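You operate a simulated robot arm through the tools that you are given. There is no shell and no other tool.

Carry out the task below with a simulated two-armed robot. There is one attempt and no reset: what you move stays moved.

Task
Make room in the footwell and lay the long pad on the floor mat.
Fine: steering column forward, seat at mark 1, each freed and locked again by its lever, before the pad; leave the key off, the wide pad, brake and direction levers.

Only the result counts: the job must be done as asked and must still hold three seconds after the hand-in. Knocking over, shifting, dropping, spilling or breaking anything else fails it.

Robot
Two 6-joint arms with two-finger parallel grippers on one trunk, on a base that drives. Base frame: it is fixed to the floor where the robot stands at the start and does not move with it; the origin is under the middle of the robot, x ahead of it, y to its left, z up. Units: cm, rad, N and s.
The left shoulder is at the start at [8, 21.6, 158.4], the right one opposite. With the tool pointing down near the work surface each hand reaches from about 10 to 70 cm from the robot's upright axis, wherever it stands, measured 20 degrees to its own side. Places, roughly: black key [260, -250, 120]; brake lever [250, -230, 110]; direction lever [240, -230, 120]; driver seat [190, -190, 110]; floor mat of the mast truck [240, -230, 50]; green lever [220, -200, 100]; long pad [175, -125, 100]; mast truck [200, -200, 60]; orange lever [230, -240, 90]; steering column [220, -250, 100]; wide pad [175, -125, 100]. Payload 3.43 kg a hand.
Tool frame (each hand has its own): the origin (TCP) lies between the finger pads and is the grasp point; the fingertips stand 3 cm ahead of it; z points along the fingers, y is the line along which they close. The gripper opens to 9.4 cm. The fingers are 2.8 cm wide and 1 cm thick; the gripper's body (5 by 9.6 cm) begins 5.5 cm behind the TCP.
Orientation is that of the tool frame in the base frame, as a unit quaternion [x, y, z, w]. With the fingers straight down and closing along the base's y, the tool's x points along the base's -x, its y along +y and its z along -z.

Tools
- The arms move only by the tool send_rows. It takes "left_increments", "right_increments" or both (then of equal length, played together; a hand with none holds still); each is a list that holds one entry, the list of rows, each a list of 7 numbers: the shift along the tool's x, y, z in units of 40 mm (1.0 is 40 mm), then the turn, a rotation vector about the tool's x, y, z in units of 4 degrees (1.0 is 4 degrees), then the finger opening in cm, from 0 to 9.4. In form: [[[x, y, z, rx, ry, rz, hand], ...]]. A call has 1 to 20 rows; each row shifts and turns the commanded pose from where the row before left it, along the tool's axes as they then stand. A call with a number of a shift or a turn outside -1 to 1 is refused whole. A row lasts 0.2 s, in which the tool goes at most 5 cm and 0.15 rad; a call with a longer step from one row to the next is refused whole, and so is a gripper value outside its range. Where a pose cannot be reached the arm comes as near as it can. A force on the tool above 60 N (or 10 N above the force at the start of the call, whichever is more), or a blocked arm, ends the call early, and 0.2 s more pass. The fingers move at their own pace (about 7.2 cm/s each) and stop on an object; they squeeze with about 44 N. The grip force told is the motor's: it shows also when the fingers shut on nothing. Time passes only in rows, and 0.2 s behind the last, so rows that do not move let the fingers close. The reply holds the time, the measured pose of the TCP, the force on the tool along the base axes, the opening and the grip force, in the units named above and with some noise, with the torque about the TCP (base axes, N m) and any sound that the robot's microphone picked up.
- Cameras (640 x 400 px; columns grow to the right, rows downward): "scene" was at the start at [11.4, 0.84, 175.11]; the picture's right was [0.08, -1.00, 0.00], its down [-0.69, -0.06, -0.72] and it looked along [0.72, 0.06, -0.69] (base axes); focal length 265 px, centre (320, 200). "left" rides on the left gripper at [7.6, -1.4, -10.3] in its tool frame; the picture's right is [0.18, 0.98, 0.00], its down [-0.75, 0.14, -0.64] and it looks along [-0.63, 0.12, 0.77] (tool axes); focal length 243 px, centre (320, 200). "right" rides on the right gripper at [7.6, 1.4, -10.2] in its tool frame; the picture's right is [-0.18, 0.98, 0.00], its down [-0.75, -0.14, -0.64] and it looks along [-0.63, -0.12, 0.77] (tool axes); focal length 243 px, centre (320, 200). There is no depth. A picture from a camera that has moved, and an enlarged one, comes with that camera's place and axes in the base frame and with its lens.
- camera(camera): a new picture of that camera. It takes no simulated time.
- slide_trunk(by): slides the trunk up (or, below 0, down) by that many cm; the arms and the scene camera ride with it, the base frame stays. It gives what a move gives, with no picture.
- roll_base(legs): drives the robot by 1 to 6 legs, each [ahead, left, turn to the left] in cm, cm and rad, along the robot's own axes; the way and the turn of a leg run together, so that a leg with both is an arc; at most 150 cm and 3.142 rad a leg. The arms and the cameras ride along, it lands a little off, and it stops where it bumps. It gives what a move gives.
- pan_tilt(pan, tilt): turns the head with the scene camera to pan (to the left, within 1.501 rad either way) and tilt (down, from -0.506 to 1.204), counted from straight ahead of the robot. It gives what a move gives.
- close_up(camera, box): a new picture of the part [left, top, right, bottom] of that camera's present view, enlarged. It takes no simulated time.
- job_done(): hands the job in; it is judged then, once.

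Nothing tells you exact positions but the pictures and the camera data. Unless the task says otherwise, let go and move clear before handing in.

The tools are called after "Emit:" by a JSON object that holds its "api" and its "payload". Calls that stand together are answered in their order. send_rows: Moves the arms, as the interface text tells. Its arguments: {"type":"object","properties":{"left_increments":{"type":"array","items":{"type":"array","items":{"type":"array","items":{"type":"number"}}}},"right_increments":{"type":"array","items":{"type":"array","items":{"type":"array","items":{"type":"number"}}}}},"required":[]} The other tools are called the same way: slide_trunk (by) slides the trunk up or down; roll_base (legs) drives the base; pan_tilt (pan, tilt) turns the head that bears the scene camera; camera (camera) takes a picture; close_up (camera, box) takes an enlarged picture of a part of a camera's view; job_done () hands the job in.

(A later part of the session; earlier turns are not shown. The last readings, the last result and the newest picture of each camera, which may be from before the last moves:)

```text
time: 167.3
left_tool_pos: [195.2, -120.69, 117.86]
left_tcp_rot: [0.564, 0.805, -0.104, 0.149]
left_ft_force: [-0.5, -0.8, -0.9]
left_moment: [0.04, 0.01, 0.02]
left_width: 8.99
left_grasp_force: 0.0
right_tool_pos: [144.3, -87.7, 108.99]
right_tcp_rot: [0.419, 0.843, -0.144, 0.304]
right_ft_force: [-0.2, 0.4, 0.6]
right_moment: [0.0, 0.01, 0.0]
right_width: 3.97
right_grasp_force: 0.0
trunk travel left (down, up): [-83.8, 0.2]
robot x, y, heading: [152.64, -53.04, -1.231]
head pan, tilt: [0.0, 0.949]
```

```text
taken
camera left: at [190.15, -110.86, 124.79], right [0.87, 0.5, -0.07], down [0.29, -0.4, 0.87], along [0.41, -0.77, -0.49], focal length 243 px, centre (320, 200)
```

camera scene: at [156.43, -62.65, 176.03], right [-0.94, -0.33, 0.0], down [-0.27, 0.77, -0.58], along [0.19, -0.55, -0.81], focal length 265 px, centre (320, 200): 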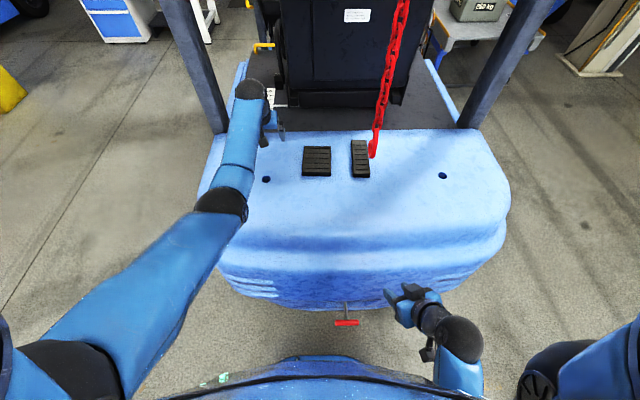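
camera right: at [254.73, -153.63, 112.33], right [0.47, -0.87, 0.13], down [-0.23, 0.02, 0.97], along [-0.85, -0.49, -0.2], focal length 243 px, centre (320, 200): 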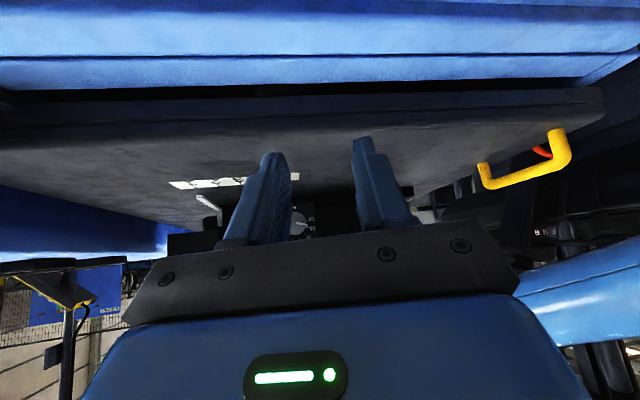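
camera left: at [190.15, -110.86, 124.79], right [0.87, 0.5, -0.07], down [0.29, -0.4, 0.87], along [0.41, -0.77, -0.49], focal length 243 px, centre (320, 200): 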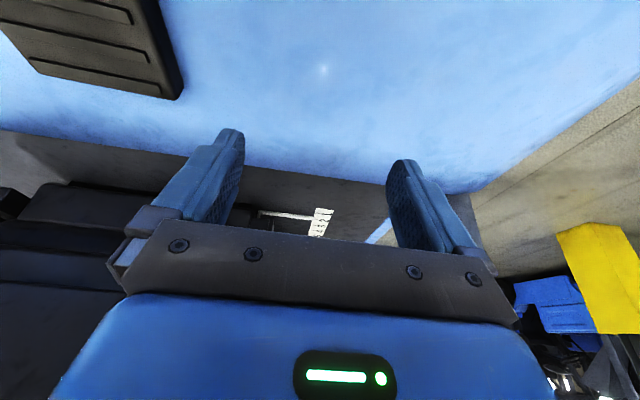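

Now sideways, halfway first.

Emit:
{"api": "send_rows", "payload": {"left_increments": [[[0, -0.85, 0, 0, 0, 0.15, 9], [0, -0.85, 0, 0, 0, 0.15, 9], [0, -0.85, 0, 0, 0, 0.15, 9], [0, -0.85, 0, 0, 0, 0.15, 9], [0, -0.85, 0, 0, 0, 0.15, 9]]]}}

Emit:
{"api": "camera", "payload": {"camera": "scene"}}

Emit:
{"api": "camera", "payload": {"camera": "left"}}

```text
time: 168.5
left_tool_pos: [178.9, -125.9, 117.8]
left_tcp_rot: [0.586, 0.79, -0.099, 0.152]
left_ft_force: [0.3, -0.1, -0.3]
left_moment: [-0.02, -0.03, 0.02]
left_width: 9.0
left_grasp_force: 0.0
right_tool_pos: [144.09, -87.6, 108.94]
right_tcp_rot: [0.42, 0.843, -0.144, 0.304]
right_ft_force: [0.1, 0.0, 0.5]
right_moment: [0.02, 0.0, -0.02]
right_width: 4.0
right_grasp_force: 0.1
trunk travel left (down, up): [-83.8, 0.2]
robot x, y, heading: [152.78, -53.19, -1.228]
head pan, tilt: [0.0, 0.949]
```

```text
taken
camera scene: at [156.16, -62.54, 176.05], right [-0.94, -0.33, 0.0], down [-0.27, 0.77, -0.58], along [0.2, -0.55, -0.81], focal length 265 px, centre (320, 200)
```

scene: 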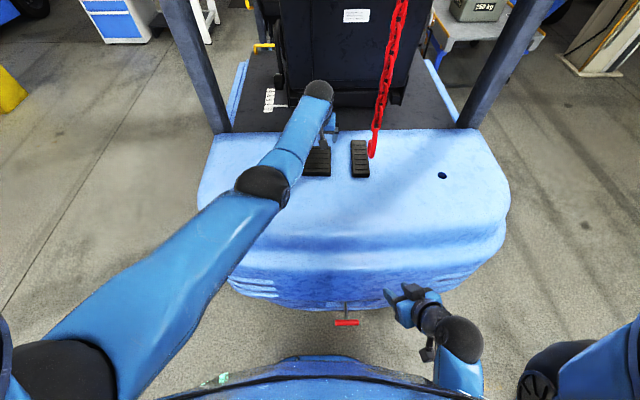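

```text
taken
camera left: at [174.24, -116.0, 124.66], right [0.89, 0.46, -0.04], down [0.26, -0.42, 0.87], along [0.38, -0.79, -0.49], focal length 243 px, centre (320, 200)
```

left: 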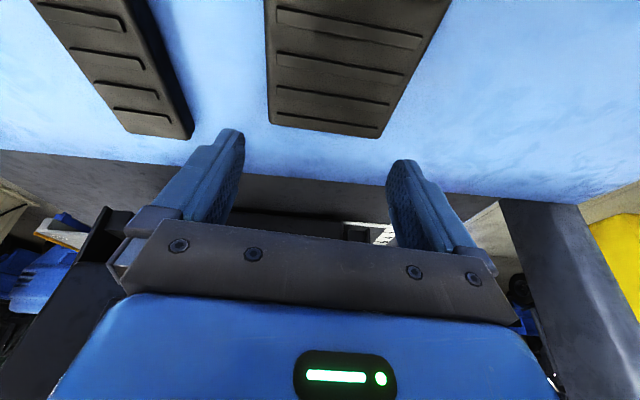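

Arm and chain are well apart. I finish the sideways move to right above the long pad.

Emit:
{"api": "send_rows", "payload": {"left_increments": [[[-0.04, -0.73, 0, 0, 0, 0, 9], [-0.04, -0.73, 0, 0, 0, 0, 9], [-0.04, -0.73, 0, 0, 0, 0, 9], [-0.04, -0.73, 0, 0, 0, 0, 9], [-0.04, -0.72, 0, 0, 0, 0, 9]]]}}

Emit:
{"api": "camera", "payload": {"camera": "scene"}}

Emit:
{"api": "camera", "payload": {"camera": "left"}}

Emit:
{"api": "close_up", "payload": {"camera": "scene", "box": [280, 60, 440, 220]}}

```text
time: 169.7
left_tool_pos: [167.38, -126.49, 118.42]
left_tcp_rot: [0.585, 0.79, -0.1, 0.153]
left_ft_force: [0.2, 0.3, -1.0]
left_moment: [0.03, 0.0, -0.04]
left_width: 9.01
left_grasp_force: 0.1
left hand out of reach, approached as far as the arm can: row 2, 3, 4, 5
right_tool_pos: [144.14, -87.47, 109.0]
right_tcp_rot: [0.419, 0.843, -0.145, 0.304]
right_ft_force: [0.2, -0.7, 0.0]
right_moment: [-0.01, 0.0, -0.02]
right_width: 4.0
right_grasp_force: 0.0
trunk travel left (down, up): [-83.8, 0.2]
robot x, y, heading: [153.03, -52.9, -1.229]
head pan, tilt: [0.0, 0.949]
```

```text
taken
camera scene: at [156.26, -62.48, 176.05], right [-0.94, -0.33, 0.0], down [-0.27, 0.77, -0.58], along [0.2, -0.55, -0.81], focal length 265 px, centre (320, 200)
```

scene: 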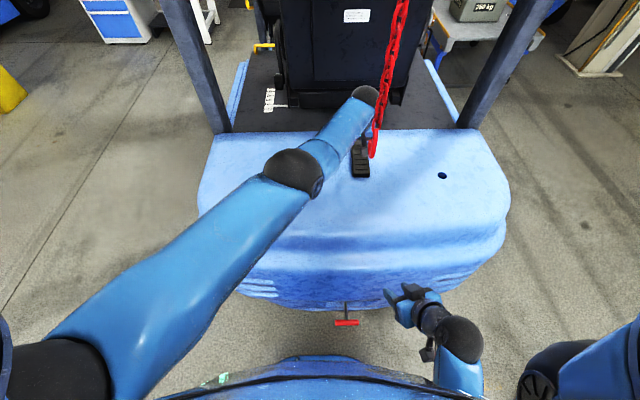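

```text
taken
camera left: at [162.69, -116.38, 125.28], right [0.89, 0.45, -0.05], down [0.26, -0.42, 0.87], along [0.38, -0.79, -0.49], focal length 243 px, centre (320, 200)
```

left: 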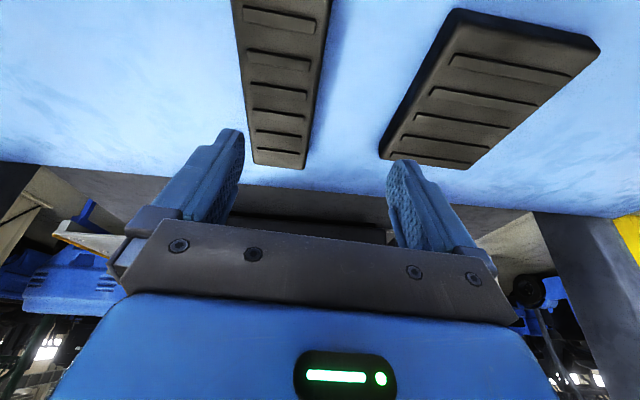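

```text
2.50 times, centred on (360, 140) of scene
camera zoom: at [156.26, -62.48, 176.05], right [-0.94, -0.33, 0.0], down [-0.27, 0.77, -0.58], along [0.2, -0.55, -0.81], focal length 664 px, centre (220, 350)
```

zoom: 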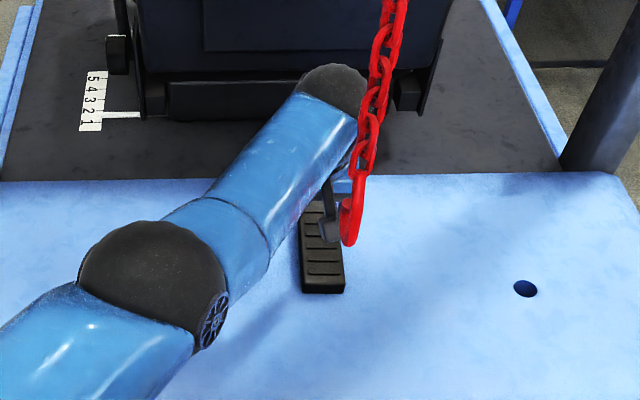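

The arm is at full stretch 4 cm short. I roll 5 cm ahead and 2 cm right; the drawbar pin (at about 9 cm in front of my base) and the chain still leave room.

Emit:
{"api": "roll_base", "payload": {"legs": [[5, -2, 0]]}}

Emit:
{"api": "camera", "payload": {"camera": "left"}}

Emit:
{"api": "camera", "payload": {"camera": "scene"}}

Emit:
{"api": "close_up", "payload": {"camera": "scene", "box": [280, 60, 440, 220]}}

Emit:
{"api": "camera", "payload": {"camera": "right"}}

```text
time: 170.6
left_tool_pos: [167.14, -130.45, 119.08]
left_tcp_rot: [0.586, 0.789, -0.104, 0.153]
left_ft_force: [0.4, 0.9, 0.4]
left_moment: [-0.09, 0.02, -0.05]
left_width: 8.99
left_grasp_force: 0.1
right_tool_pos: [143.97, -91.74, 109.32]
right_tcp_rot: [0.418, 0.842, -0.149, 0.306]
right_ft_force: [-0.3, 0.3, 0.2]
right_moment: [-0.05, 0.02, -0.01]
right_width: 4.01
right_grasp_force: 0.0
trunk travel left (down, up): [-83.8, 0.2]
robot x, y, heading: [152.63, -58.15, -1.232]
head pan, tilt: [0.0, 0.949]
```

```text
taken
camera left: at [162.58, -120.46, 125.88], right [0.89, 0.45, -0.05], down [0.26, -0.41, 0.88], along [0.38, -0.79, -0.48], focal length 243 px, centre (320, 200)
```

left: 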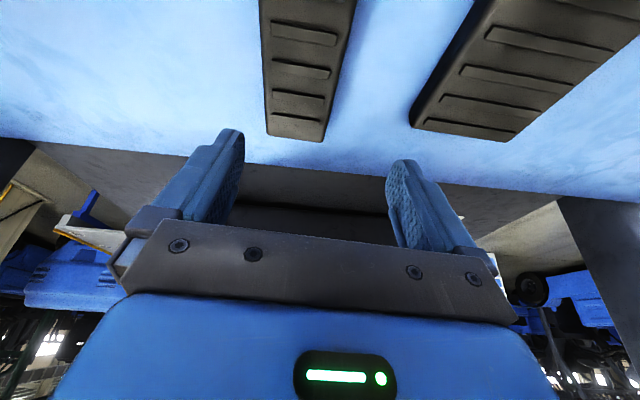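

```text
taken
camera scene: at [156.24, -66.05, 176.15], right [-0.94, -0.33, 0.0], down [-0.27, 0.76, -0.59], along [0.19, -0.56, -0.81], focal length 265 px, centre (320, 200)
```

scene: 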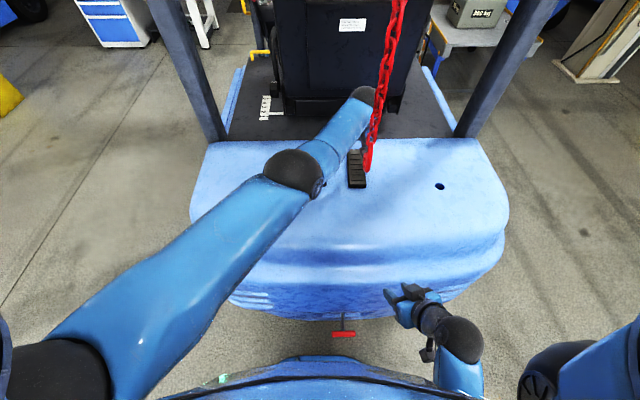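

```text
2.50 times, centred on (360, 140) of scene
camera zoom: at [156.24, -66.05, 176.15], right [-0.94, -0.33, 0.0], down [-0.27, 0.76, -0.59], along [0.19, -0.56, -0.81], focal length 664 px, centre (220, 350)
```

zoom: 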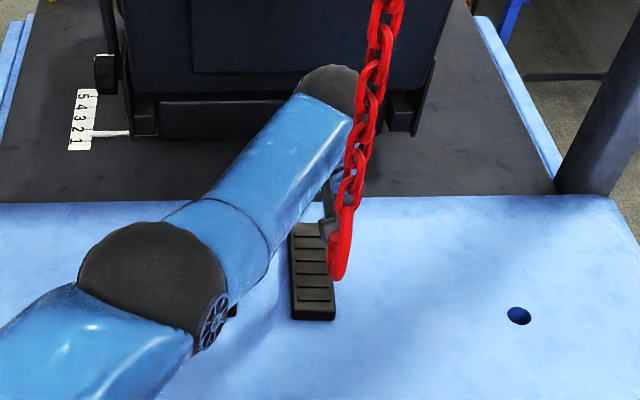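

```text
taken
camera right: at [137.52, -81.07, 112.5], right [0.87, 0.48, 0.12], down [-0.01, -0.22, 0.97], along [0.5, -0.85, -0.19], focal length 243 px, centre (320, 200)
```

right: 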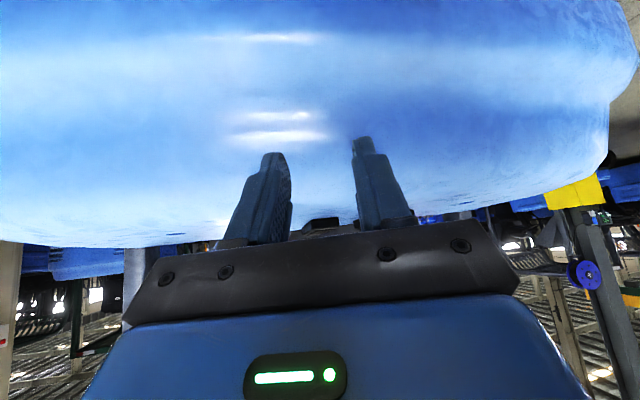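

Hand is almost over the pad. I correct 1.8 cm sideways and go down 8 cm to straddle it.

Emit:
{"api": "send_rows", "payload": {"left_increments": [[[0.05, -0.22, 0, 0, 0, 0, 9], [0.05, -0.22, 0, 0, 0, 0, 9], [0.178, 0, 0.4675, 0, 0, 0, 9], [0.178, 0, 0.4675, 0, 0, 0, 9], [0.178, 0, 0.4675, 0, 0, 0, 9]]]}}

Emit:
{"api": "camera", "payload": {"camera": "left"}}

Emit:
{"api": "close_up", "payload": {"camera": "scene", "box": [280, 60, 440, 220]}}

```text
time: 171.8
left_tool_pos: [165.81, -130.13, 112.54]
left_tcp_rot: [0.585, 0.791, -0.1, 0.151]
left_ft_force: [0.1, -0.9, 0.7]
left_moment: [0.0, 0.02, 0.0]
left_width: 9.0
left_grasp_force: 0.0
left hand out of reach, approached as far as the arm can: row 1, 3, 4, 5
right_tool_pos: [144.0, -92.93, 108.93]
right_tcp_rot: [0.42, 0.843, -0.145, 0.304]
right_ft_force: [0.6, -0.6, -0.6]
right_moment: [0.0, -0.02, 0.0]
right_width: 4.01
right_grasp_force: 0.1
trunk travel left (down, up): [-83.8, 0.2]
robot x, y, heading: [152.25, -57.88, -1.231]
head pan, tilt: [0.0, 0.949]
```

```text
taken
camera left: at [161.09, -120.22, 119.48], right [0.89, 0.45, -0.05], down [0.26, -0.42, 0.87], along [0.38, -0.79, -0.49], focal length 243 px, centre (320, 200)
```

left: 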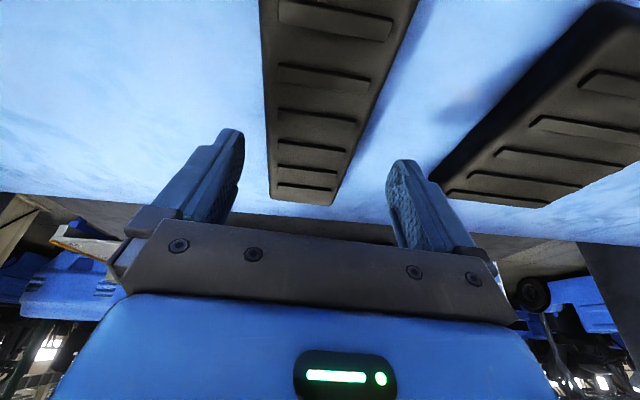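

```text
2.50 times, centred on (360, 140) of scene
camera zoom: at [156.2, -67.98, 176.03], right [-0.94, -0.33, 0.0], down [-0.27, 0.77, -0.58], along [0.19, -0.55, -0.81], focal length 664 px, centre (220, 350)
```

zoom: 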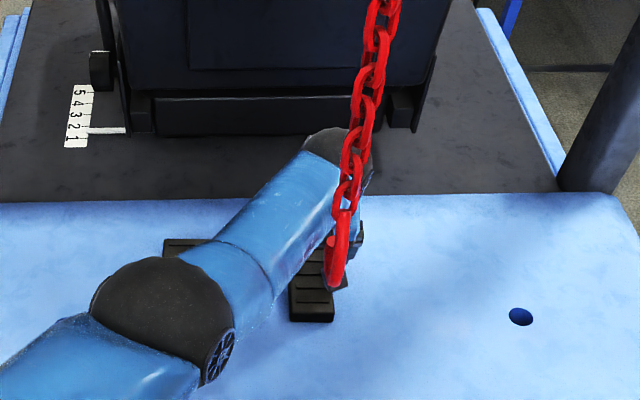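

The pad is centred between the fingers. I ease back 1.5 cm toward its middle and lower gently until I feel the surface.

Emit:
{"api": "send_rows", "payload": {"left_increments": [[[0.35, 0, -0.13, 0, 0, 0, 9], [0.045, 0, 0.117, 0, 0, 0, 9], [0.045, 0, 0.117, 0, 0, 0, 9], [0.045, 0, 0.117, 0, 0, 0, 9], [0, 0, 0, 0, 0, 0, 9]]]}}

Emit:
{"api": "camera", "payload": {"camera": "left"}}

```text
time: 173.0
left_tool_pos: [165.25, -128.48, 111.14]
left_tcp_rot: [0.586, 0.79, -0.099, 0.151]
left_ft_force: [-0.5, -0.5, -0.2]
left_moment: [-0.02, 0.0, 0.04]
left_width: 9.0
left_grasp_force: 0.0
right_tool_pos: [144.01, -92.7, 109.11]
right_tcp_rot: [0.42, 0.843, -0.144, 0.305]
right_ft_force: [-0.1, 0.4, 0.0]
right_moment: [-0.01, -0.01, 0.0]
right_width: 4.0
right_grasp_force: 0.1
trunk travel left (down, up): [-83.8, 0.2]
robot x, y, heading: [152.75, -58.12, -1.231]
head pan, tilt: [0.0, 0.949]
```

```text
taken
camera left: at [160.6, -118.57, 118.05], right [0.89, 0.45, -0.05], down [0.26, -0.42, 0.87], along [0.38, -0.79, -0.49], focal length 243 px, centre (320, 200)
```

left: 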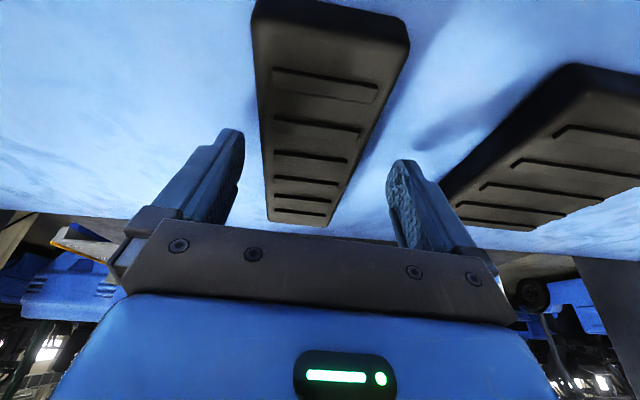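

Emit:
{"api": "send_rows", "payload": {"left_increments": [[[0.036, 0, 0.094, 0, 0, 0, 9], [0.036, 0, 0.094, 0, 0, 0, 9], [0.036, 0, 0.094, 0, 0, 0, 9], [0, 0, 0, 0, 0, 0, 9]]]}}

Emit:
{"api": "camera", "payload": {"camera": "left"}}

```text
time: 174.0
left_tool_pos: [165.11, -128.45, 110.3]
left_tcp_rot: [0.585, 0.79, -0.103, 0.154]
left_ft_force: [0.1, -1.3, 18.9]
left_moment: [-0.25, 0.84, -0.05]
left_width: 8.98
left_grasp_force: 0.1
right_tool_pos: [143.92, -92.59, 109.09]
right_tcp_rot: [0.419, 0.842, -0.146, 0.305]
right_ft_force: [0.1, 0.6, -0.4]
right_moment: [-0.02, 0.0, 0.0]
right_width: 4.0
right_grasp_force: 0.2
trunk travel left (down, up): [-83.8, 0.2]
robot x, y, heading: [152.83, -58.33, -1.233]
head pan, tilt: [0.0, 0.949]
```

```text
taken
camera left: at [160.54, -118.44, 117.16], right [0.89, 0.45, -0.05], down [0.26, -0.41, 0.87], along [0.38, -0.79, -0.48], focal length 243 px, centre (320, 200)
```

left: 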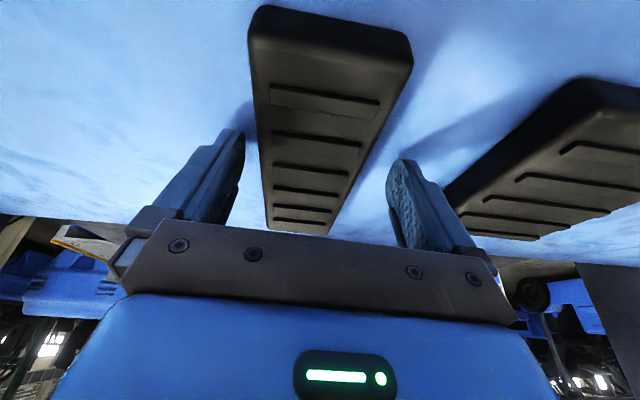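

Surface felt at TCP height 110.3. I lift 0.35 cm and close on the pad.

Emit:
{"api": "send_rows", "payload": {"left_increments": [[[-0.035, -0.03, -0.09, 0, 0, 0, 9], [0, 0, 0, 0, 0, 0, 7], [0, 0, 0, 0, 0, 0, 5.5], [0, 0, 0, 0, 0, 0, 3], [0, 0, 0, 0, 0, 0, 3], [0, 0, 0, 0, 0, 0, 3]]]}}

Emit:
{"api": "camera", "payload": {"camera": "left"}}

```text
time: 175.4
left_tool_pos: [164.98, -128.29, 110.31]
left_tcp_rot: [0.585, 0.79, -0.099, 0.153]
left_ft_force: [-10.8, 1.0, 13.7]
left_moment: [0.03, 0.87, 0.02]
left_width: 5.74
left_grasp_force: 44.3
right_tool_pos: [143.81, -92.56, 109.06]
right_tcp_rot: [0.42, 0.842, -0.146, 0.306]
right_ft_force: [0.1, -0.2, -0.6]
right_moment: [-0.02, 0.0, 0.02]
right_width: 3.99
right_grasp_force: 0.0
trunk travel left (down, up): [-83.8, 0.2]
robot x, y, heading: [153.11, -58.09, -1.231]
head pan, tilt: [0.0, 0.949]
```

```text
taken
camera left: at [160.23, -118.34, 117.21], right [0.89, 0.45, -0.05], down [0.26, -0.42, 0.87], along [0.38, -0.79, -0.49], focal length 243 px, centre (320, 200)
```

left: 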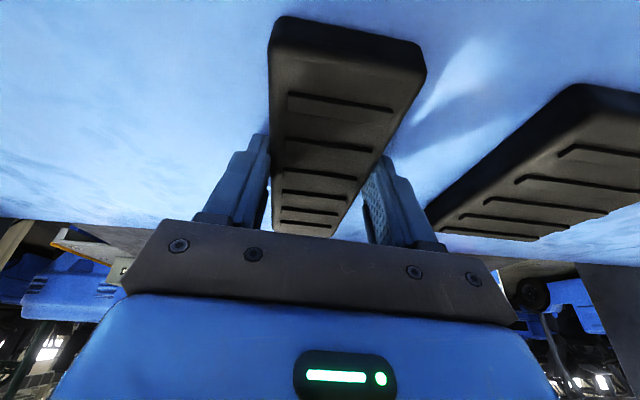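

Held (5.7 cm wide, 44 N). I lift it 3 cm and check.

Emit:
{"api": "send_rows", "payload": {"left_increments": [[[-0.067, 0, -0.175, 0, 0, 0, 3], [-0.089, 0, -0.234, 0, 0, 0, 3], [-0.089, 0, -0.234, 0, 0, 0, 3], [-0.089, 0, -0.234, 0, 0, 0, 3], [0, 0, 0, 0, 0, 0, 3]]]}}

Emit:
{"api": "camera", "payload": {"camera": "left"}}

Emit:
{"api": "close_up", "payload": {"camera": "scene", "box": [240, 60, 440, 220]}}

```text
time: 176.6
left_tool_pos: [165.05, -128.47, 113.86]
left_tcp_rot: [0.586, 0.79, -0.099, 0.151]
left_ft_force: [0.2, -0.2, -2.8]
left_moment: [0.05, -0.01, -0.03]
left_width: 5.71
left_grasp_force: 44.1
right_tool_pos: [144.06, -92.77, 109.07]
right_tcp_rot: [0.42, 0.843, -0.144, 0.304]
right_ft_force: [1.0, 0.7, 0.0]
right_moment: [0.0, -0.01, -0.01]
right_width: 3.99
right_grasp_force: 0.0
trunk travel left (down, up): [-83.8, 0.2]
robot x, y, heading: [152.45, -58.2, -1.231]
head pan, tilt: [0.0, 0.949]
```

```text
taken
camera left: at [160.42, -118.66, 120.77], right [0.89, 0.45, -0.05], down [0.26, -0.42, 0.87], along [0.38, -0.79, -0.49], focal length 243 px, centre (320, 200)
```

left: 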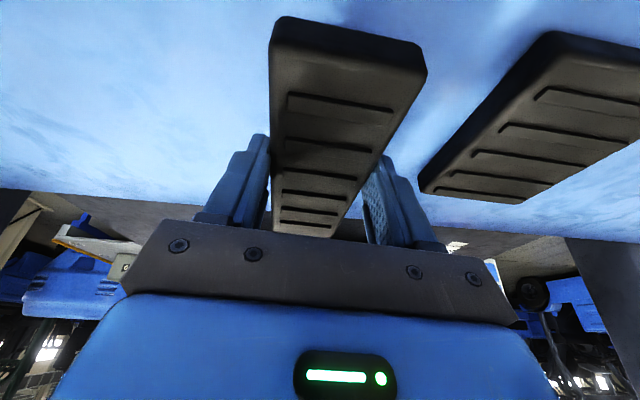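

```text
2.50 times, centred on (340, 140) of scene
camera zoom: at [156.26, -67.78, 176.04], right [-0.94, -0.33, 0.0], down [-0.27, 0.77, -0.58], along [0.19, -0.55, -0.81], focal length 664 px, centre (270, 350)
```

zoom: 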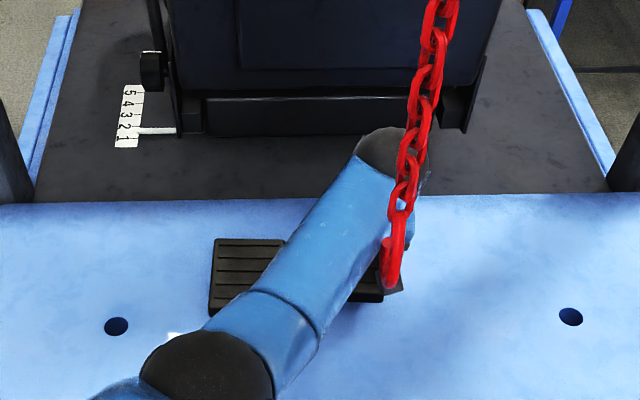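

Pad lifted cleanly, wide pad untouched. I raise it 4 cm more and carry it left, away from the chain.

Emit:
{"api": "send_rows", "payload": {"left_increments": [[[-0.089, 0, -0.234, 0, 0, 0, 3], [-0.089, 0, -0.234, 0, 0, 0, 3], [-0.089, 0, -0.234, 0, 0, 0, 3], [-0.089, 0, -0.234, 0, 0, 0, 3], [0, 0.5, 0, 0, 0, 0, 3], [0, 0.8, 0, 0, 0, 0, 3], [0, 0.8, 0, 0, 0, 0, 3], [0, 0.8, 0, 0, 0, 0, 3], [0, 0.8, 0, 0, 0, 0, 3], [0, 0.8, 0, 0, 0, 0, 3], [0, 0.8, 0, 0, 0, 0, 3], [0, 0.8, 0, 0, 0, 0, 3]]]}}

Emit:
{"api": "camera", "payload": {"camera": "scene"}}

Emit:
{"api": "camera", "payload": {"camera": "left"}}

```text
time: 179.2
left_tool_pos: [188.59, -121.52, 118.53]
left_tcp_rot: [0.586, 0.79, -0.1, 0.151]
left_ft_force: [-0.3, 0.1, -1.5]
left_moment: [0.04, -0.01, -0.04]
left_width: 5.72
left_grasp_force: 44.1
right_tool_pos: [144.11, -92.67, 109.1]
right_tcp_rot: [0.419, 0.843, -0.145, 0.304]
right_ft_force: [0.1, 0.2, 0.1]
right_moment: [-0.01, 0.01, 0.01]
right_width: 4.01
right_grasp_force: 0.0
trunk travel left (down, up): [-83.8, 0.2]
robot x, y, heading: [152.59, -58.01, -1.228]
head pan, tilt: [0.0, 0.949]
```

```text
taken
camera scene: at [156.39, -67.67, 176.05], right [-0.94, -0.33, 0.0], down [-0.27, 0.77, -0.58], along [0.19, -0.55, -0.81], focal length 265 px, centre (320, 200)
```

scene: 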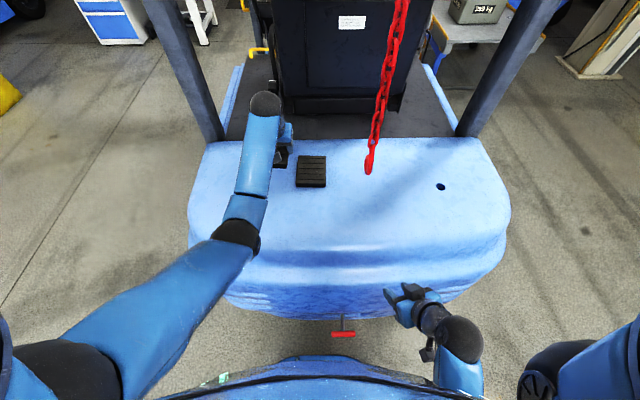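

```text
taken
camera left: at [183.97, -111.52, 125.37], right [0.89, 0.45, -0.05], down [0.26, -0.42, 0.87], along [0.37, -0.79, -0.49], focal length 243 px, centre (320, 200)
```

left: 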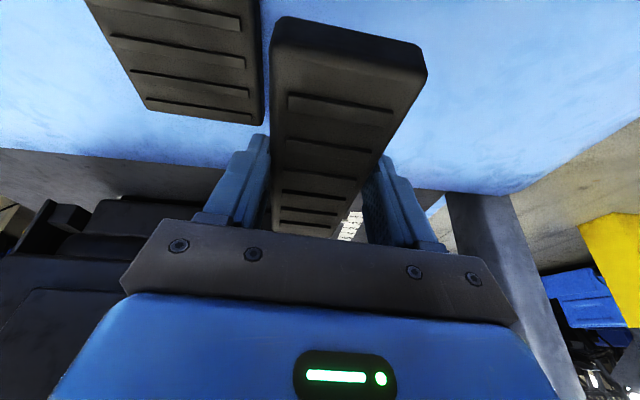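

I back out from the truck, draw the hand in a little, and go round to its left side again.

Emit:
{"api": "roll_base", "payload": {"legs": [[-50, 0, 0]]}}

Emit:
{"api": "send_rows", "payload": {"left_increments": [[[0.7, 0, -0.27, 0, 0, 0, 3], [0.8, 0, -0.31, 0, 0, 0, 3], [0.8, 0, -0.31, 0, 0, 0, 3], [0.8, 0, -0.31, 0, 0, 0, 3], [0.8, 0, -0.31, 0, 0, 0, 3]]]}}

Emit:
{"api": "roll_base", "payload": {"legs": [[0, 140, 0], [0, 0, -1.578]]}}

Emit:
{"api": "camera", "payload": {"camera": "scene"}}

Emit:
{"api": "camera", "payload": {"camera": "left"}}

```text
time: 182.1
left_tool_pos: [172.33, -75.16, 118.31]
left_tcp_rot: [0.583, 0.792, -0.098, 0.151]
left_ft_force: [-0.3, -0.6, -2.1]
left_moment: [0.03, 0.04, -0.03]
left_width: 5.72
left_grasp_force: 44.3
right_tool_pos: [127.76, -46.69, 108.9]
right_tcp_rot: [0.417, 0.845, -0.143, 0.303]
right_ft_force: [-1.0, 0.4, -0.1]
right_moment: [0.02, -0.01, 0.05]
right_width: 4.01
right_grasp_force: 0.2
trunk travel left (down, up): [-83.8, 0.2]
robot x, y, heading: [136.42, -11.79, -1.226]
head pan, tilt: [0.0, 0.949]
```

```text
time: 183.3
left_tool_pos: [167.16, -58.91, 118.78]
left_tcp_rot: [0.583, 0.792, -0.1, 0.152]
left_ft_force: [0.3, 0.8, -1.7]
left_moment: [0.03, 0.0, -0.03]
left_width: 5.71
left_grasp_force: 44.0
right_tool_pos: [127.7, -46.41, 108.99]
right_tcp_rot: [0.416, 0.844, -0.144, 0.305]
right_ft_force: [0.2, 0.9, 0.2]
right_moment: [-0.02, 0.01, -0.03]
right_width: 4.01
right_grasp_force: 0.1
trunk travel left (down, up): [-83.8, 0.2]
robot x, y, heading: [136.14, -11.67, -1.22]
head pan, tilt: [0.0, 0.949]
```

```text
time: 194.2
left_tool_pos: [222.69, 3.98, 118.73]
left_tcp_rot: [0.971, 0.155, -0.177, 0.039]
left_ft_force: [0.5, -0.2, -2.8]
left_moment: [-0.01, -0.02, -0.01]
left_width: 5.73
left_grasp_force: 43.6
right_tool_pos: [234.45, 43.76, 109.05]
right_tcp_rot: [0.89, 0.309, -0.315, 0.116]
right_ft_force: [0.2, 0.5, 0.2]
right_moment: [0.01, 0.04, 0.03]
right_width: 4.02
right_grasp_force: 0.0
trunk travel left (down, up): [-83.8, 0.2]
robot x, y, heading: [269.75, 35.87, -2.773]
head pan, tilt: [0.0, 0.949]
```

```text
taken
camera scene: at [259.79, 32.4, 176.05], right [-0.36, 0.93, 0.0], down [0.76, 0.29, -0.58], along [-0.54, -0.21, -0.81], focal length 265 px, centre (320, 200)
```

scene: 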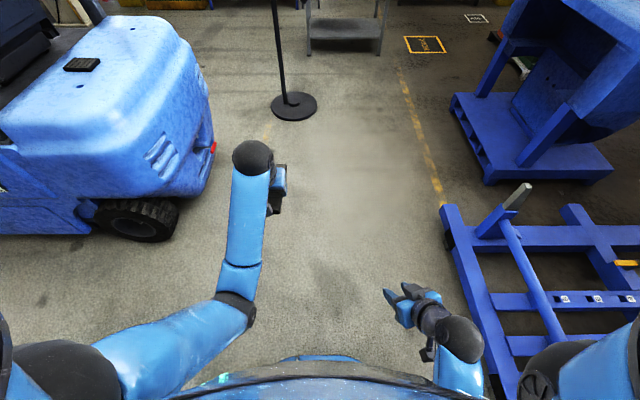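

```text
taken
camera left: at [232.35, 8.94, 125.52], right [0.47, -0.88, -0.05], down [-0.41, -0.27, 0.87], along [-0.78, -0.39, -0.49], focal length 243 px, centre (320, 200)
```

left: 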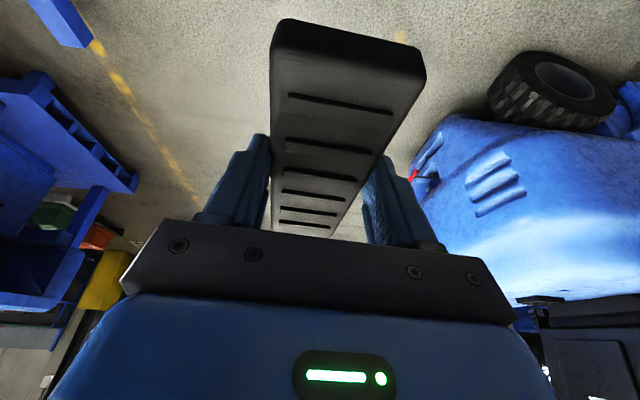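

Pad is secure. I turn slightly and drive along the truck's left side to the footwell.

Emit:
{"api": "roll_base", "payload": {"legs": [[0, 0, -0.035], [0, 150, 0], [0, 66, 0]]}}

Emit:
{"api": "pan_tilt", "payload": {"pan": 0.25, "tilt": 0.75}}

Emit:
{"api": "camera", "payload": {"camera": "scene"}}

Emit:
{"api": "close_up", "payload": {"camera": "scene", "box": [180, 60, 380, 240]}}

```text
time: 205.5
left_tool_pos: [293.93, -203.42, 118.62]
left_tcp_rot: [0.973, 0.14, -0.178, 0.037]
left_ft_force: [0.3, 0.3, -2.0]
left_moment: [-0.02, -0.06, -0.02]
left_width: 5.7
left_grasp_force: 43.9
right_tool_pos: [307.03, -164.02, 109.05]
right_tcp_rot: [0.894, 0.296, -0.318, 0.113]
right_ft_force: [-0.2, -0.2, -1.4]
right_moment: [0.03, 0.04, -0.03]
right_width: 3.99
right_grasp_force: 0.1
trunk travel left (down, up): [-83.8, 0.2]
robot x, y, heading: [341.6, -172.86, -2.805]
head pan, tilt: [0.0, 0.949]
```

```text
time: 206.2
left_tool_pos: [293.95, -203.55, 118.67]
left_tcp_rot: [0.974, 0.14, -0.177, 0.035]
left_ft_force: [0.1, -0.2, -1.6]
left_moment: [0.06, 0.0, 0.0]
left_width: 5.72
left_grasp_force: 43.8
right_tool_pos: [307.09, -164.18, 109.08]
right_tcp_rot: [0.894, 0.296, -0.317, 0.112]
right_ft_force: [0.2, -0.2, 0.6]
right_moment: [-0.01, -0.02, -0.01]
right_width: 3.97
right_grasp_force: 0.0
trunk travel left (down, up): [-83.8, 0.2]
robot x, y, heading: [341.53, -172.95, -2.809]
head pan, tilt: [0.25, 0.75]
```

```text
taken
camera scene: at [331.93, -178.36, 177.6], right [-0.55, 0.84, 0.0], down [0.57, 0.38, -0.73], along [-0.61, -0.4, -0.68], focal length 265 px, centre (320, 200)
```

scene: 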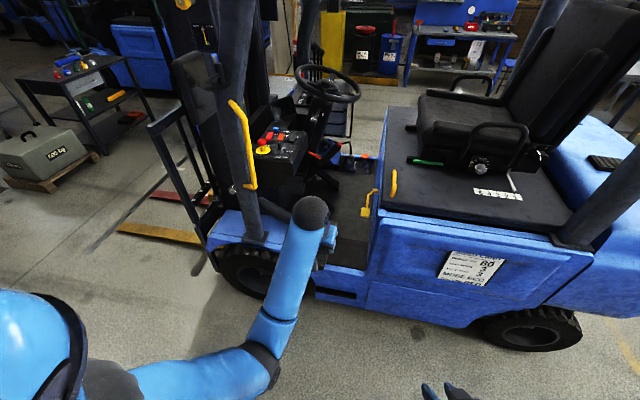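

```text
2.22 times, centred on (280, 150) of scene
camera zoom: at [331.93, -178.36, 177.6], right [-0.55, 0.84, 0.0], down [0.57, 0.38, -0.73], along [-0.61, -0.4, -0.68], focal length 590 px, centre (409, 311)
```

zoom: 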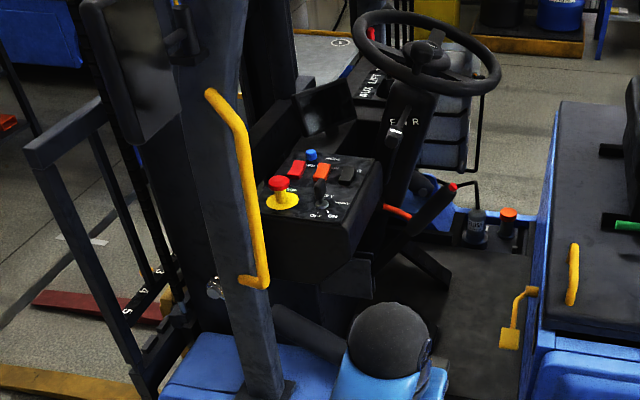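

The floor between hood and pedals is free. I go 30 cm nearer and look at the floor mat itself before lowering.

Emit:
{"api": "roll_base", "payload": {"legs": [[18, -3, 0]]}}

Emit:
{"api": "pan_tilt", "payload": {"pan": 0.3, "tilt": 0.95}}

Emit:
{"api": "camera", "payload": {"camera": "scene"}}

Emit:
{"api": "close_up", "payload": {"camera": "scene", "box": [220, 60, 380, 180]}}

Emit:
{"api": "camera", "payload": {"camera": "left"}}

```text
time: 207.8
left_tool_pos: [276.49, -206.74, 118.94]
left_tcp_rot: [0.973, 0.142, -0.179, 0.036]
left_ft_force: [1.0, 0.1, -1.3]
left_moment: [0.03, 0.0, -0.01]
left_width: 5.73
left_grasp_force: 43.9
right_tool_pos: [289.25, -167.36, 109.13]
right_tcp_rot: [0.893, 0.297, -0.319, 0.113]
right_ft_force: [0.5, -0.4, 0.0]
right_moment: [0.0, -0.02, 0.0]
right_width: 4.0
right_grasp_force: 0.0
trunk travel left (down, up): [-83.8, 0.2]
robot x, y, heading: [323.83, -175.94, -2.805]
head pan, tilt: [0.25, 0.75]
```

```text
time: 208.5
left_tool_pos: [276.08, -206.76, 118.67]
left_tcp_rot: [0.973, 0.142, -0.179, 0.036]
left_ft_force: [-0.5, 0.8, -1.1]
left_moment: [0.02, -0.03, 0.01]
left_width: 5.73
left_grasp_force: 43.6
right_tool_pos: [289.08, -167.4, 109.1]
right_tcp_rot: [0.893, 0.297, -0.318, 0.113]
right_ft_force: [-0.3, 0.4, -0.1]
right_moment: [0.0, 0.02, -0.01]
right_width: 3.98
right_grasp_force: 0.1
trunk travel left (down, up): [-83.8, 0.2]
robot x, y, heading: [323.73, -176.26, -2.805]
head pan, tilt: [0.3, 0.949]
```

```text
taken
camera scene: at [315.14, -181.27, 176.06], right [-0.59, 0.81, 0.0], down [0.65, 0.48, -0.58], along [-0.47, -0.35, -0.81], focal length 265 px, centre (320, 200)
```

scene: 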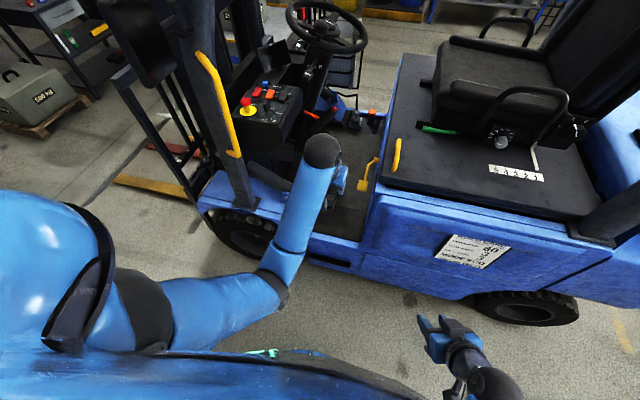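

```text
3.33 times, centred on (300, 120) of scene
camera zoom: at [315.14, -181.27, 176.06], right [-0.59, 0.81, 0.0], down [0.65, 0.48, -0.58], along [-0.47, -0.35, -0.81], focal length 885 px, centre (387, 467)
```

zoom: 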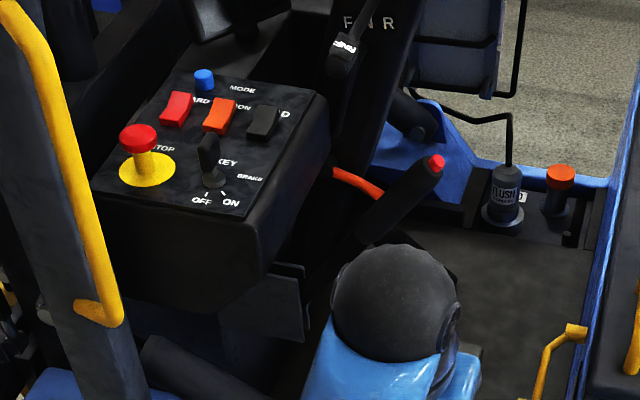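

```text
taken
camera left: at [286.0, -202.03, 125.56], right [0.45, -0.89, -0.05], down [-0.42, -0.26, 0.87], along [-0.79, -0.37, -0.49], focal length 243 px, centre (320, 200)
```

left: 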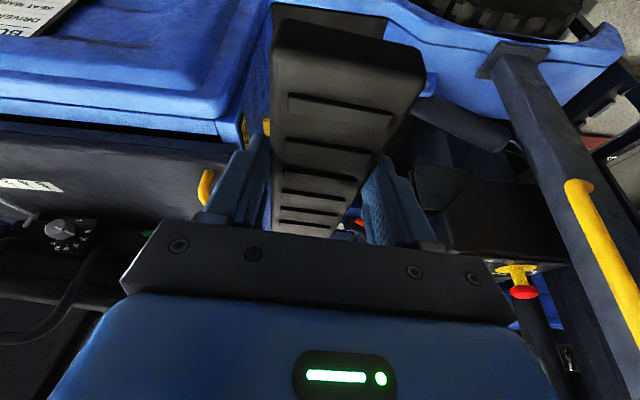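

My arm hides the floor. I shift 22 cm toward the truck's front, still outside, to look straight into the footwell.

Emit:
{"api": "roll_base", "payload": {"legs": [[-8, 24, 0]]}}

Emit:
{"api": "pan_tilt", "payload": {"pan": 0, "tilt": 0.75}}

Emit:
{"api": "camera", "payload": {"camera": "scene"}}

Emit:
{"api": "close_up", "payload": {"camera": "scene", "box": [240, 110, 380, 220]}}

```text
time: 210.3
left_tool_pos: [291.05, -226.22, 118.56]
left_tcp_rot: [0.974, 0.139, -0.177, 0.037]
left_ft_force: [0.8, -0.3, -2.1]
left_moment: [-0.01, -0.06, 0.02]
left_width: 5.73
left_grasp_force: 44.2
right_tool_pos: [304.11, -186.84, 108.9]
right_tcp_rot: [0.895, 0.294, -0.316, 0.113]
right_ft_force: [-0.8, 0.8, -0.1]
right_moment: [-0.03, -0.01, -0.03]
right_width: 4.02
right_grasp_force: 0.0
trunk travel left (down, up): [-83.8, 0.2]
robot x, y, heading: [338.97, -195.89, -2.809]
head pan, tilt: [0.3, 0.949]
```

```text
time: 211.1
left_tool_pos: [291.17, -226.43, 118.77]
left_tcp_rot: [0.973, 0.141, -0.177, 0.036]
left_ft_force: [0.0, -0.6, -2.1]
left_moment: [0.04, -0.03, -0.02]
left_width: 5.73
left_grasp_force: 44.1
right_tool_pos: [304.26, -187.11, 109.02]
right_tcp_rot: [0.894, 0.295, -0.318, 0.112]
right_ft_force: [0.3, 0.3, -0.7]
right_moment: [-0.02, 0.01, -0.02]
right_width: 4.02
right_grasp_force: 0.0
trunk travel left (down, up): [-83.8, 0.2]
robot x, y, heading: [339.01, -196.09, -2.81]
head pan, tilt: [0.0, 0.75]
```

```text
taken
camera scene: at [328.28, -199.58, 177.6], right [-0.33, 0.95, 0.0], down [0.65, 0.22, -0.73], along [-0.69, -0.24, -0.68], focal length 265 px, centre (320, 200)
```

scene: 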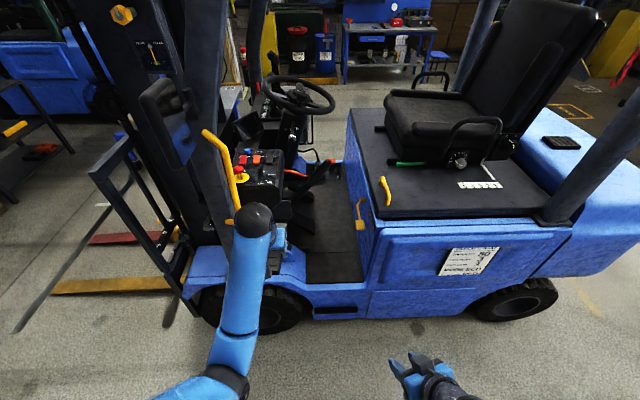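

```text
3.64 times, centred on (310, 165) of scene
camera zoom: at [328.28, -199.58, 177.6], right [-0.33, 0.95, 0.0], down [0.65, 0.22, -0.73], along [-0.69, -0.24, -0.68], focal length 965 px, centre (356, 327)
```

zoom: 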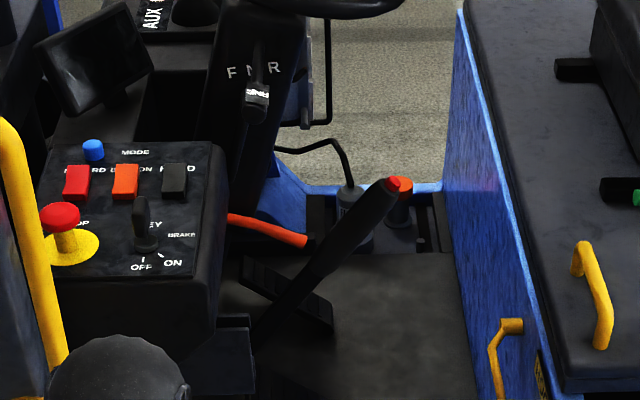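

Emit:
{"api": "close_up", "payload": {"camera": "scene", "box": [270, 165, 400, 295]}}

Emit:
{"api": "close_up", "payload": {"camera": "scene", "box": [285, 170, 365, 230]}}

```text
3.08 times, centred on (335, 230) of scene
camera zoom: at [328.28, -199.58, 177.6], right [-0.33, 0.95, 0.0], down [0.65, 0.22, -0.73], along [-0.69, -0.24, -0.68], focal length 817 px, centre (274, 108)
```

zoom: 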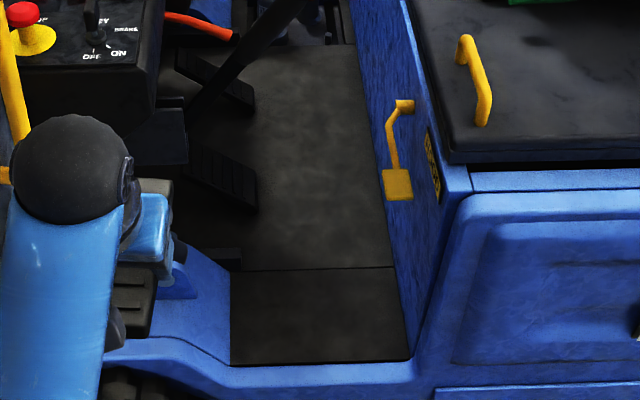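

```text
6.67 times, centred on (325, 200) of scene
camera zoom: at [328.28, -199.58, 177.6], right [-0.33, 0.95, 0.0], down [0.65, 0.22, -0.73], along [-0.69, -0.24, -0.68], focal length 1769 px, centre (287, 200)
```

zoom: 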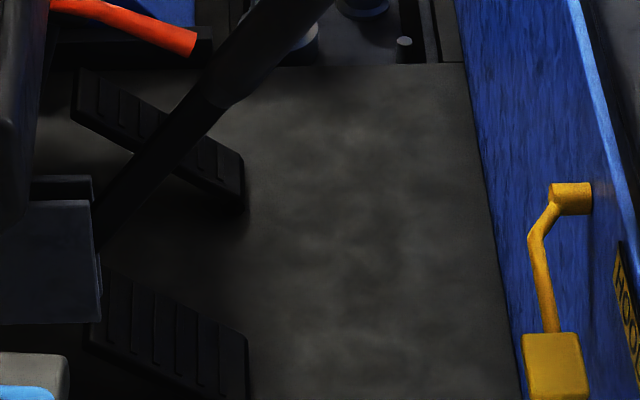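

Emit:
{"api": "close_up", "payload": {"camera": "scene", "box": [300, 225, 350, 260]}}

Emit:
{"api": "close_up", "payload": {"camera": "scene", "box": [295, 185, 345, 225]}}

Emit:
{"api": "close_up", "payload": {"camera": "scene", "box": [320, 160, 370, 200]}}

Emit:
{"api": "camera", "payload": {"camera": "left"}}

```text
11.43 times, centred on (325, 242) of scene
camera zoom: at [328.28, -199.58, 177.6], right [-0.33, 0.95, 0.0], down [0.65, 0.22, -0.73], along [-0.69, -0.24, -0.68], focal length 3033 px, centre (263, -286)
```

zoom: 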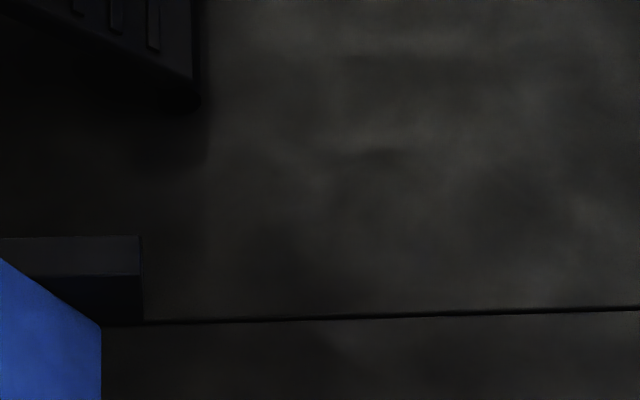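

```text
10.00 times, centred on (320, 205) of scene
camera zoom: at [328.28, -199.58, 177.6], right [-0.33, 0.95, 0.0], down [0.65, 0.22, -0.73], along [-0.69, -0.24, -0.68], focal length 2654 px, centre (320, 150)
```

zoom: 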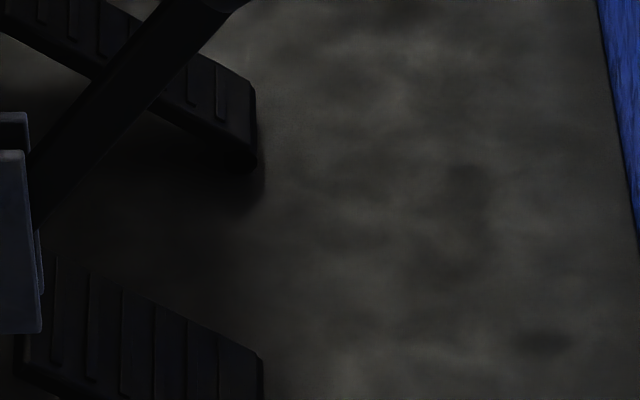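

```text
10.00 times, centred on (345, 180) of scene
camera zoom: at [328.28, -199.58, 177.6], right [-0.33, 0.95, 0.0], down [0.65, 0.22, -0.73], along [-0.69, -0.24, -0.68], focal length 2654 px, centre (70, 400)
```

zoom: 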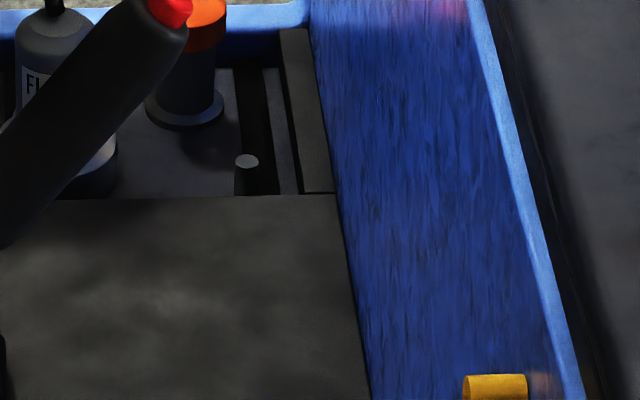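

```text
taken
camera left: at [301.07, -221.81, 125.52], right [0.44, -0.89, -0.05], down [-0.42, -0.25, 0.87], along [-0.79, -0.37, -0.49], focal length 243 px, centre (320, 200)
```

left: 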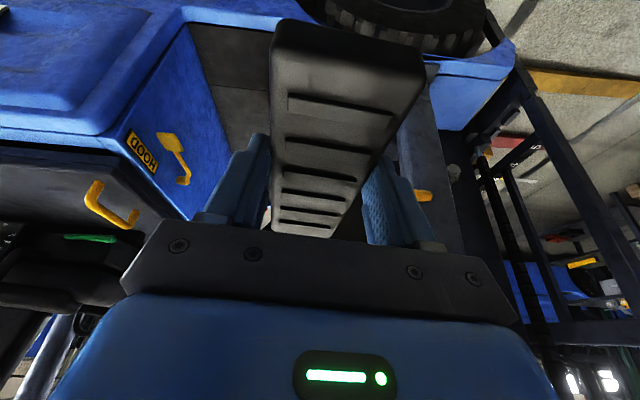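

Now it's clear: the inner floor mat runs from the step seam (about l-edge near [238, -223]) inward; the yellow HOOD paddle hangs by the hood face near [249, -208, 90] and must not be touched. I fold the right hand back, lower the trunk by 45 cm, and line up with the gap.

Emit:
{"api": "send_rows", "payload": {"right_increments": [[[0.767, 0.144, 0.183, 0, 0, 0, 4], [0.767, 0.144, 0.183, 0, 0, 0, 4], [0.767, 0.144, 0.183, 0, 0, 0, 4], [0.767, 0.144, 0.183, 0, 0, 0, 4], [0.767, 0.144, 0.183, 0, 0, 0, 4], [0.767, 0.144, 0.183, 0, 0, 0, 4]]]}}

Emit:
{"api": "slide_trunk", "payload": {"by": -45}}

Emit:
{"api": "roll_base", "payload": {"legs": [[0, -19, 0]]}}

Emit:
{"api": "pan_tilt", "payload": {"pan": 0.3, "tilt": 0.6}}

Emit:
{"api": "camera", "payload": {"camera": "scene"}}

Emit:
{"api": "camera", "payload": {"camera": "left"}}

```text
time: 211.9
left_tool_pos: [291.25, -226.51, 118.82]
left_tcp_rot: [0.974, 0.14, -0.177, 0.036]
left_ft_force: [0.4, 1.1, -1.3]
left_moment: [0.01, -0.05, -0.01]
left_width: 5.71
left_grasp_force: 44.3
right_tool_pos: [305.72, -189.45, 105.14]
right_tcp_rot: [0.834, 0.403, -0.356, 0.128]
right_ft_force: [0.5, 0.7, 0.0]
right_moment: [0.01, -0.03, 0.01]
right_width: 3.98
right_grasp_force: 0.1
trunk travel left (down, up): [-83.8, 0.2]
robot x, y, heading: [338.48, -196.24, -2.809]
head pan, tilt: [0.0, 0.75]
stopped in row 3 (right hand): the arm was blocked; the commanded pose is now the measured one
```

```text
refused: -45 is not a number from -40 to 40
```

```text
time: 213.4
left_tool_pos: [285.07, -208.97, 118.59]
left_tcp_rot: [0.974, 0.14, -0.178, 0.034]
left_ft_force: [0.9, -1.5, -1.8]
left_moment: [0.05, -0.05, 0.0]
left_width: 5.71
left_grasp_force: 44.0
right_tool_pos: [299.66, -171.85, 104.97]
right_tcp_rot: [0.834, 0.404, -0.354, 0.128]
right_ft_force: [-0.3, -1.3, 0.1]
right_moment: [0.0, 0.03, -0.03]
right_width: 4.0
right_grasp_force: 0.1
trunk travel left (down, up): [-83.8, 0.2]
robot x, y, heading: [332.55, -177.88, -2.811]
head pan, tilt: [0.0, 0.75]
```

```text
time: 214.2
left_tool_pos: [285.15, -208.73, 118.69]
left_tcp_rot: [0.973, 0.14, -0.178, 0.035]
left_ft_force: [-0.8, 0.3, -1.9]
left_moment: [0.03, -0.04, 0.0]
left_width: 5.72
left_grasp_force: 44.0
right_tool_pos: [299.6, -171.56, 104.94]
right_tcp_rot: [0.834, 0.403, -0.354, 0.129]
right_ft_force: [-0.5, -1.0, 0.7]
right_moment: [-0.02, -0.01, 0.01]
right_width: 4.0
right_grasp_force: 0.1
trunk travel left (down, up): [-83.8, 0.2]
robot x, y, heading: [332.53, -178.02, -2.813]
head pan, tilt: [0.3, 0.6]
```

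```text
taken
camera scene: at [322.86, -184.3, 178.88], right [-0.59, 0.81, 0.0], down [0.46, 0.33, -0.82], along [-0.67, -0.49, -0.57], focal length 265 px, centre (320, 200)
```

scene: 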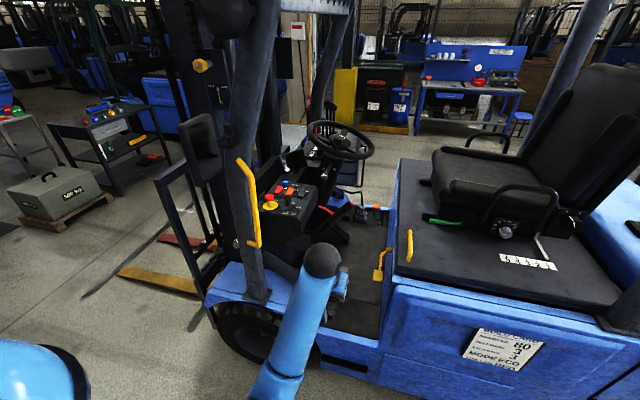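

```text
taken
camera left: at [294.94, -204.0, 125.5], right [0.45, -0.89, -0.05], down [-0.42, -0.26, 0.87], along [-0.79, -0.37, -0.49], focal length 243 px, centre (320, 200)
```

left: 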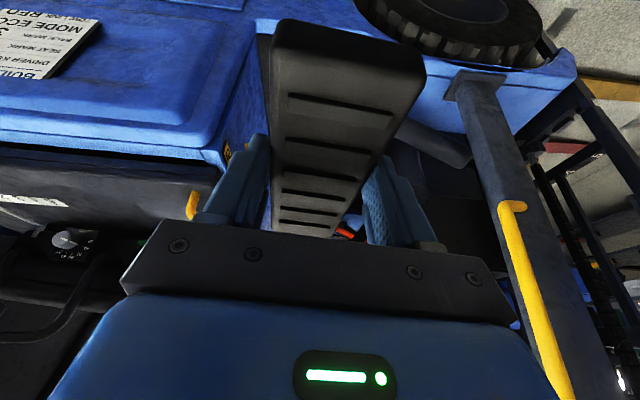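

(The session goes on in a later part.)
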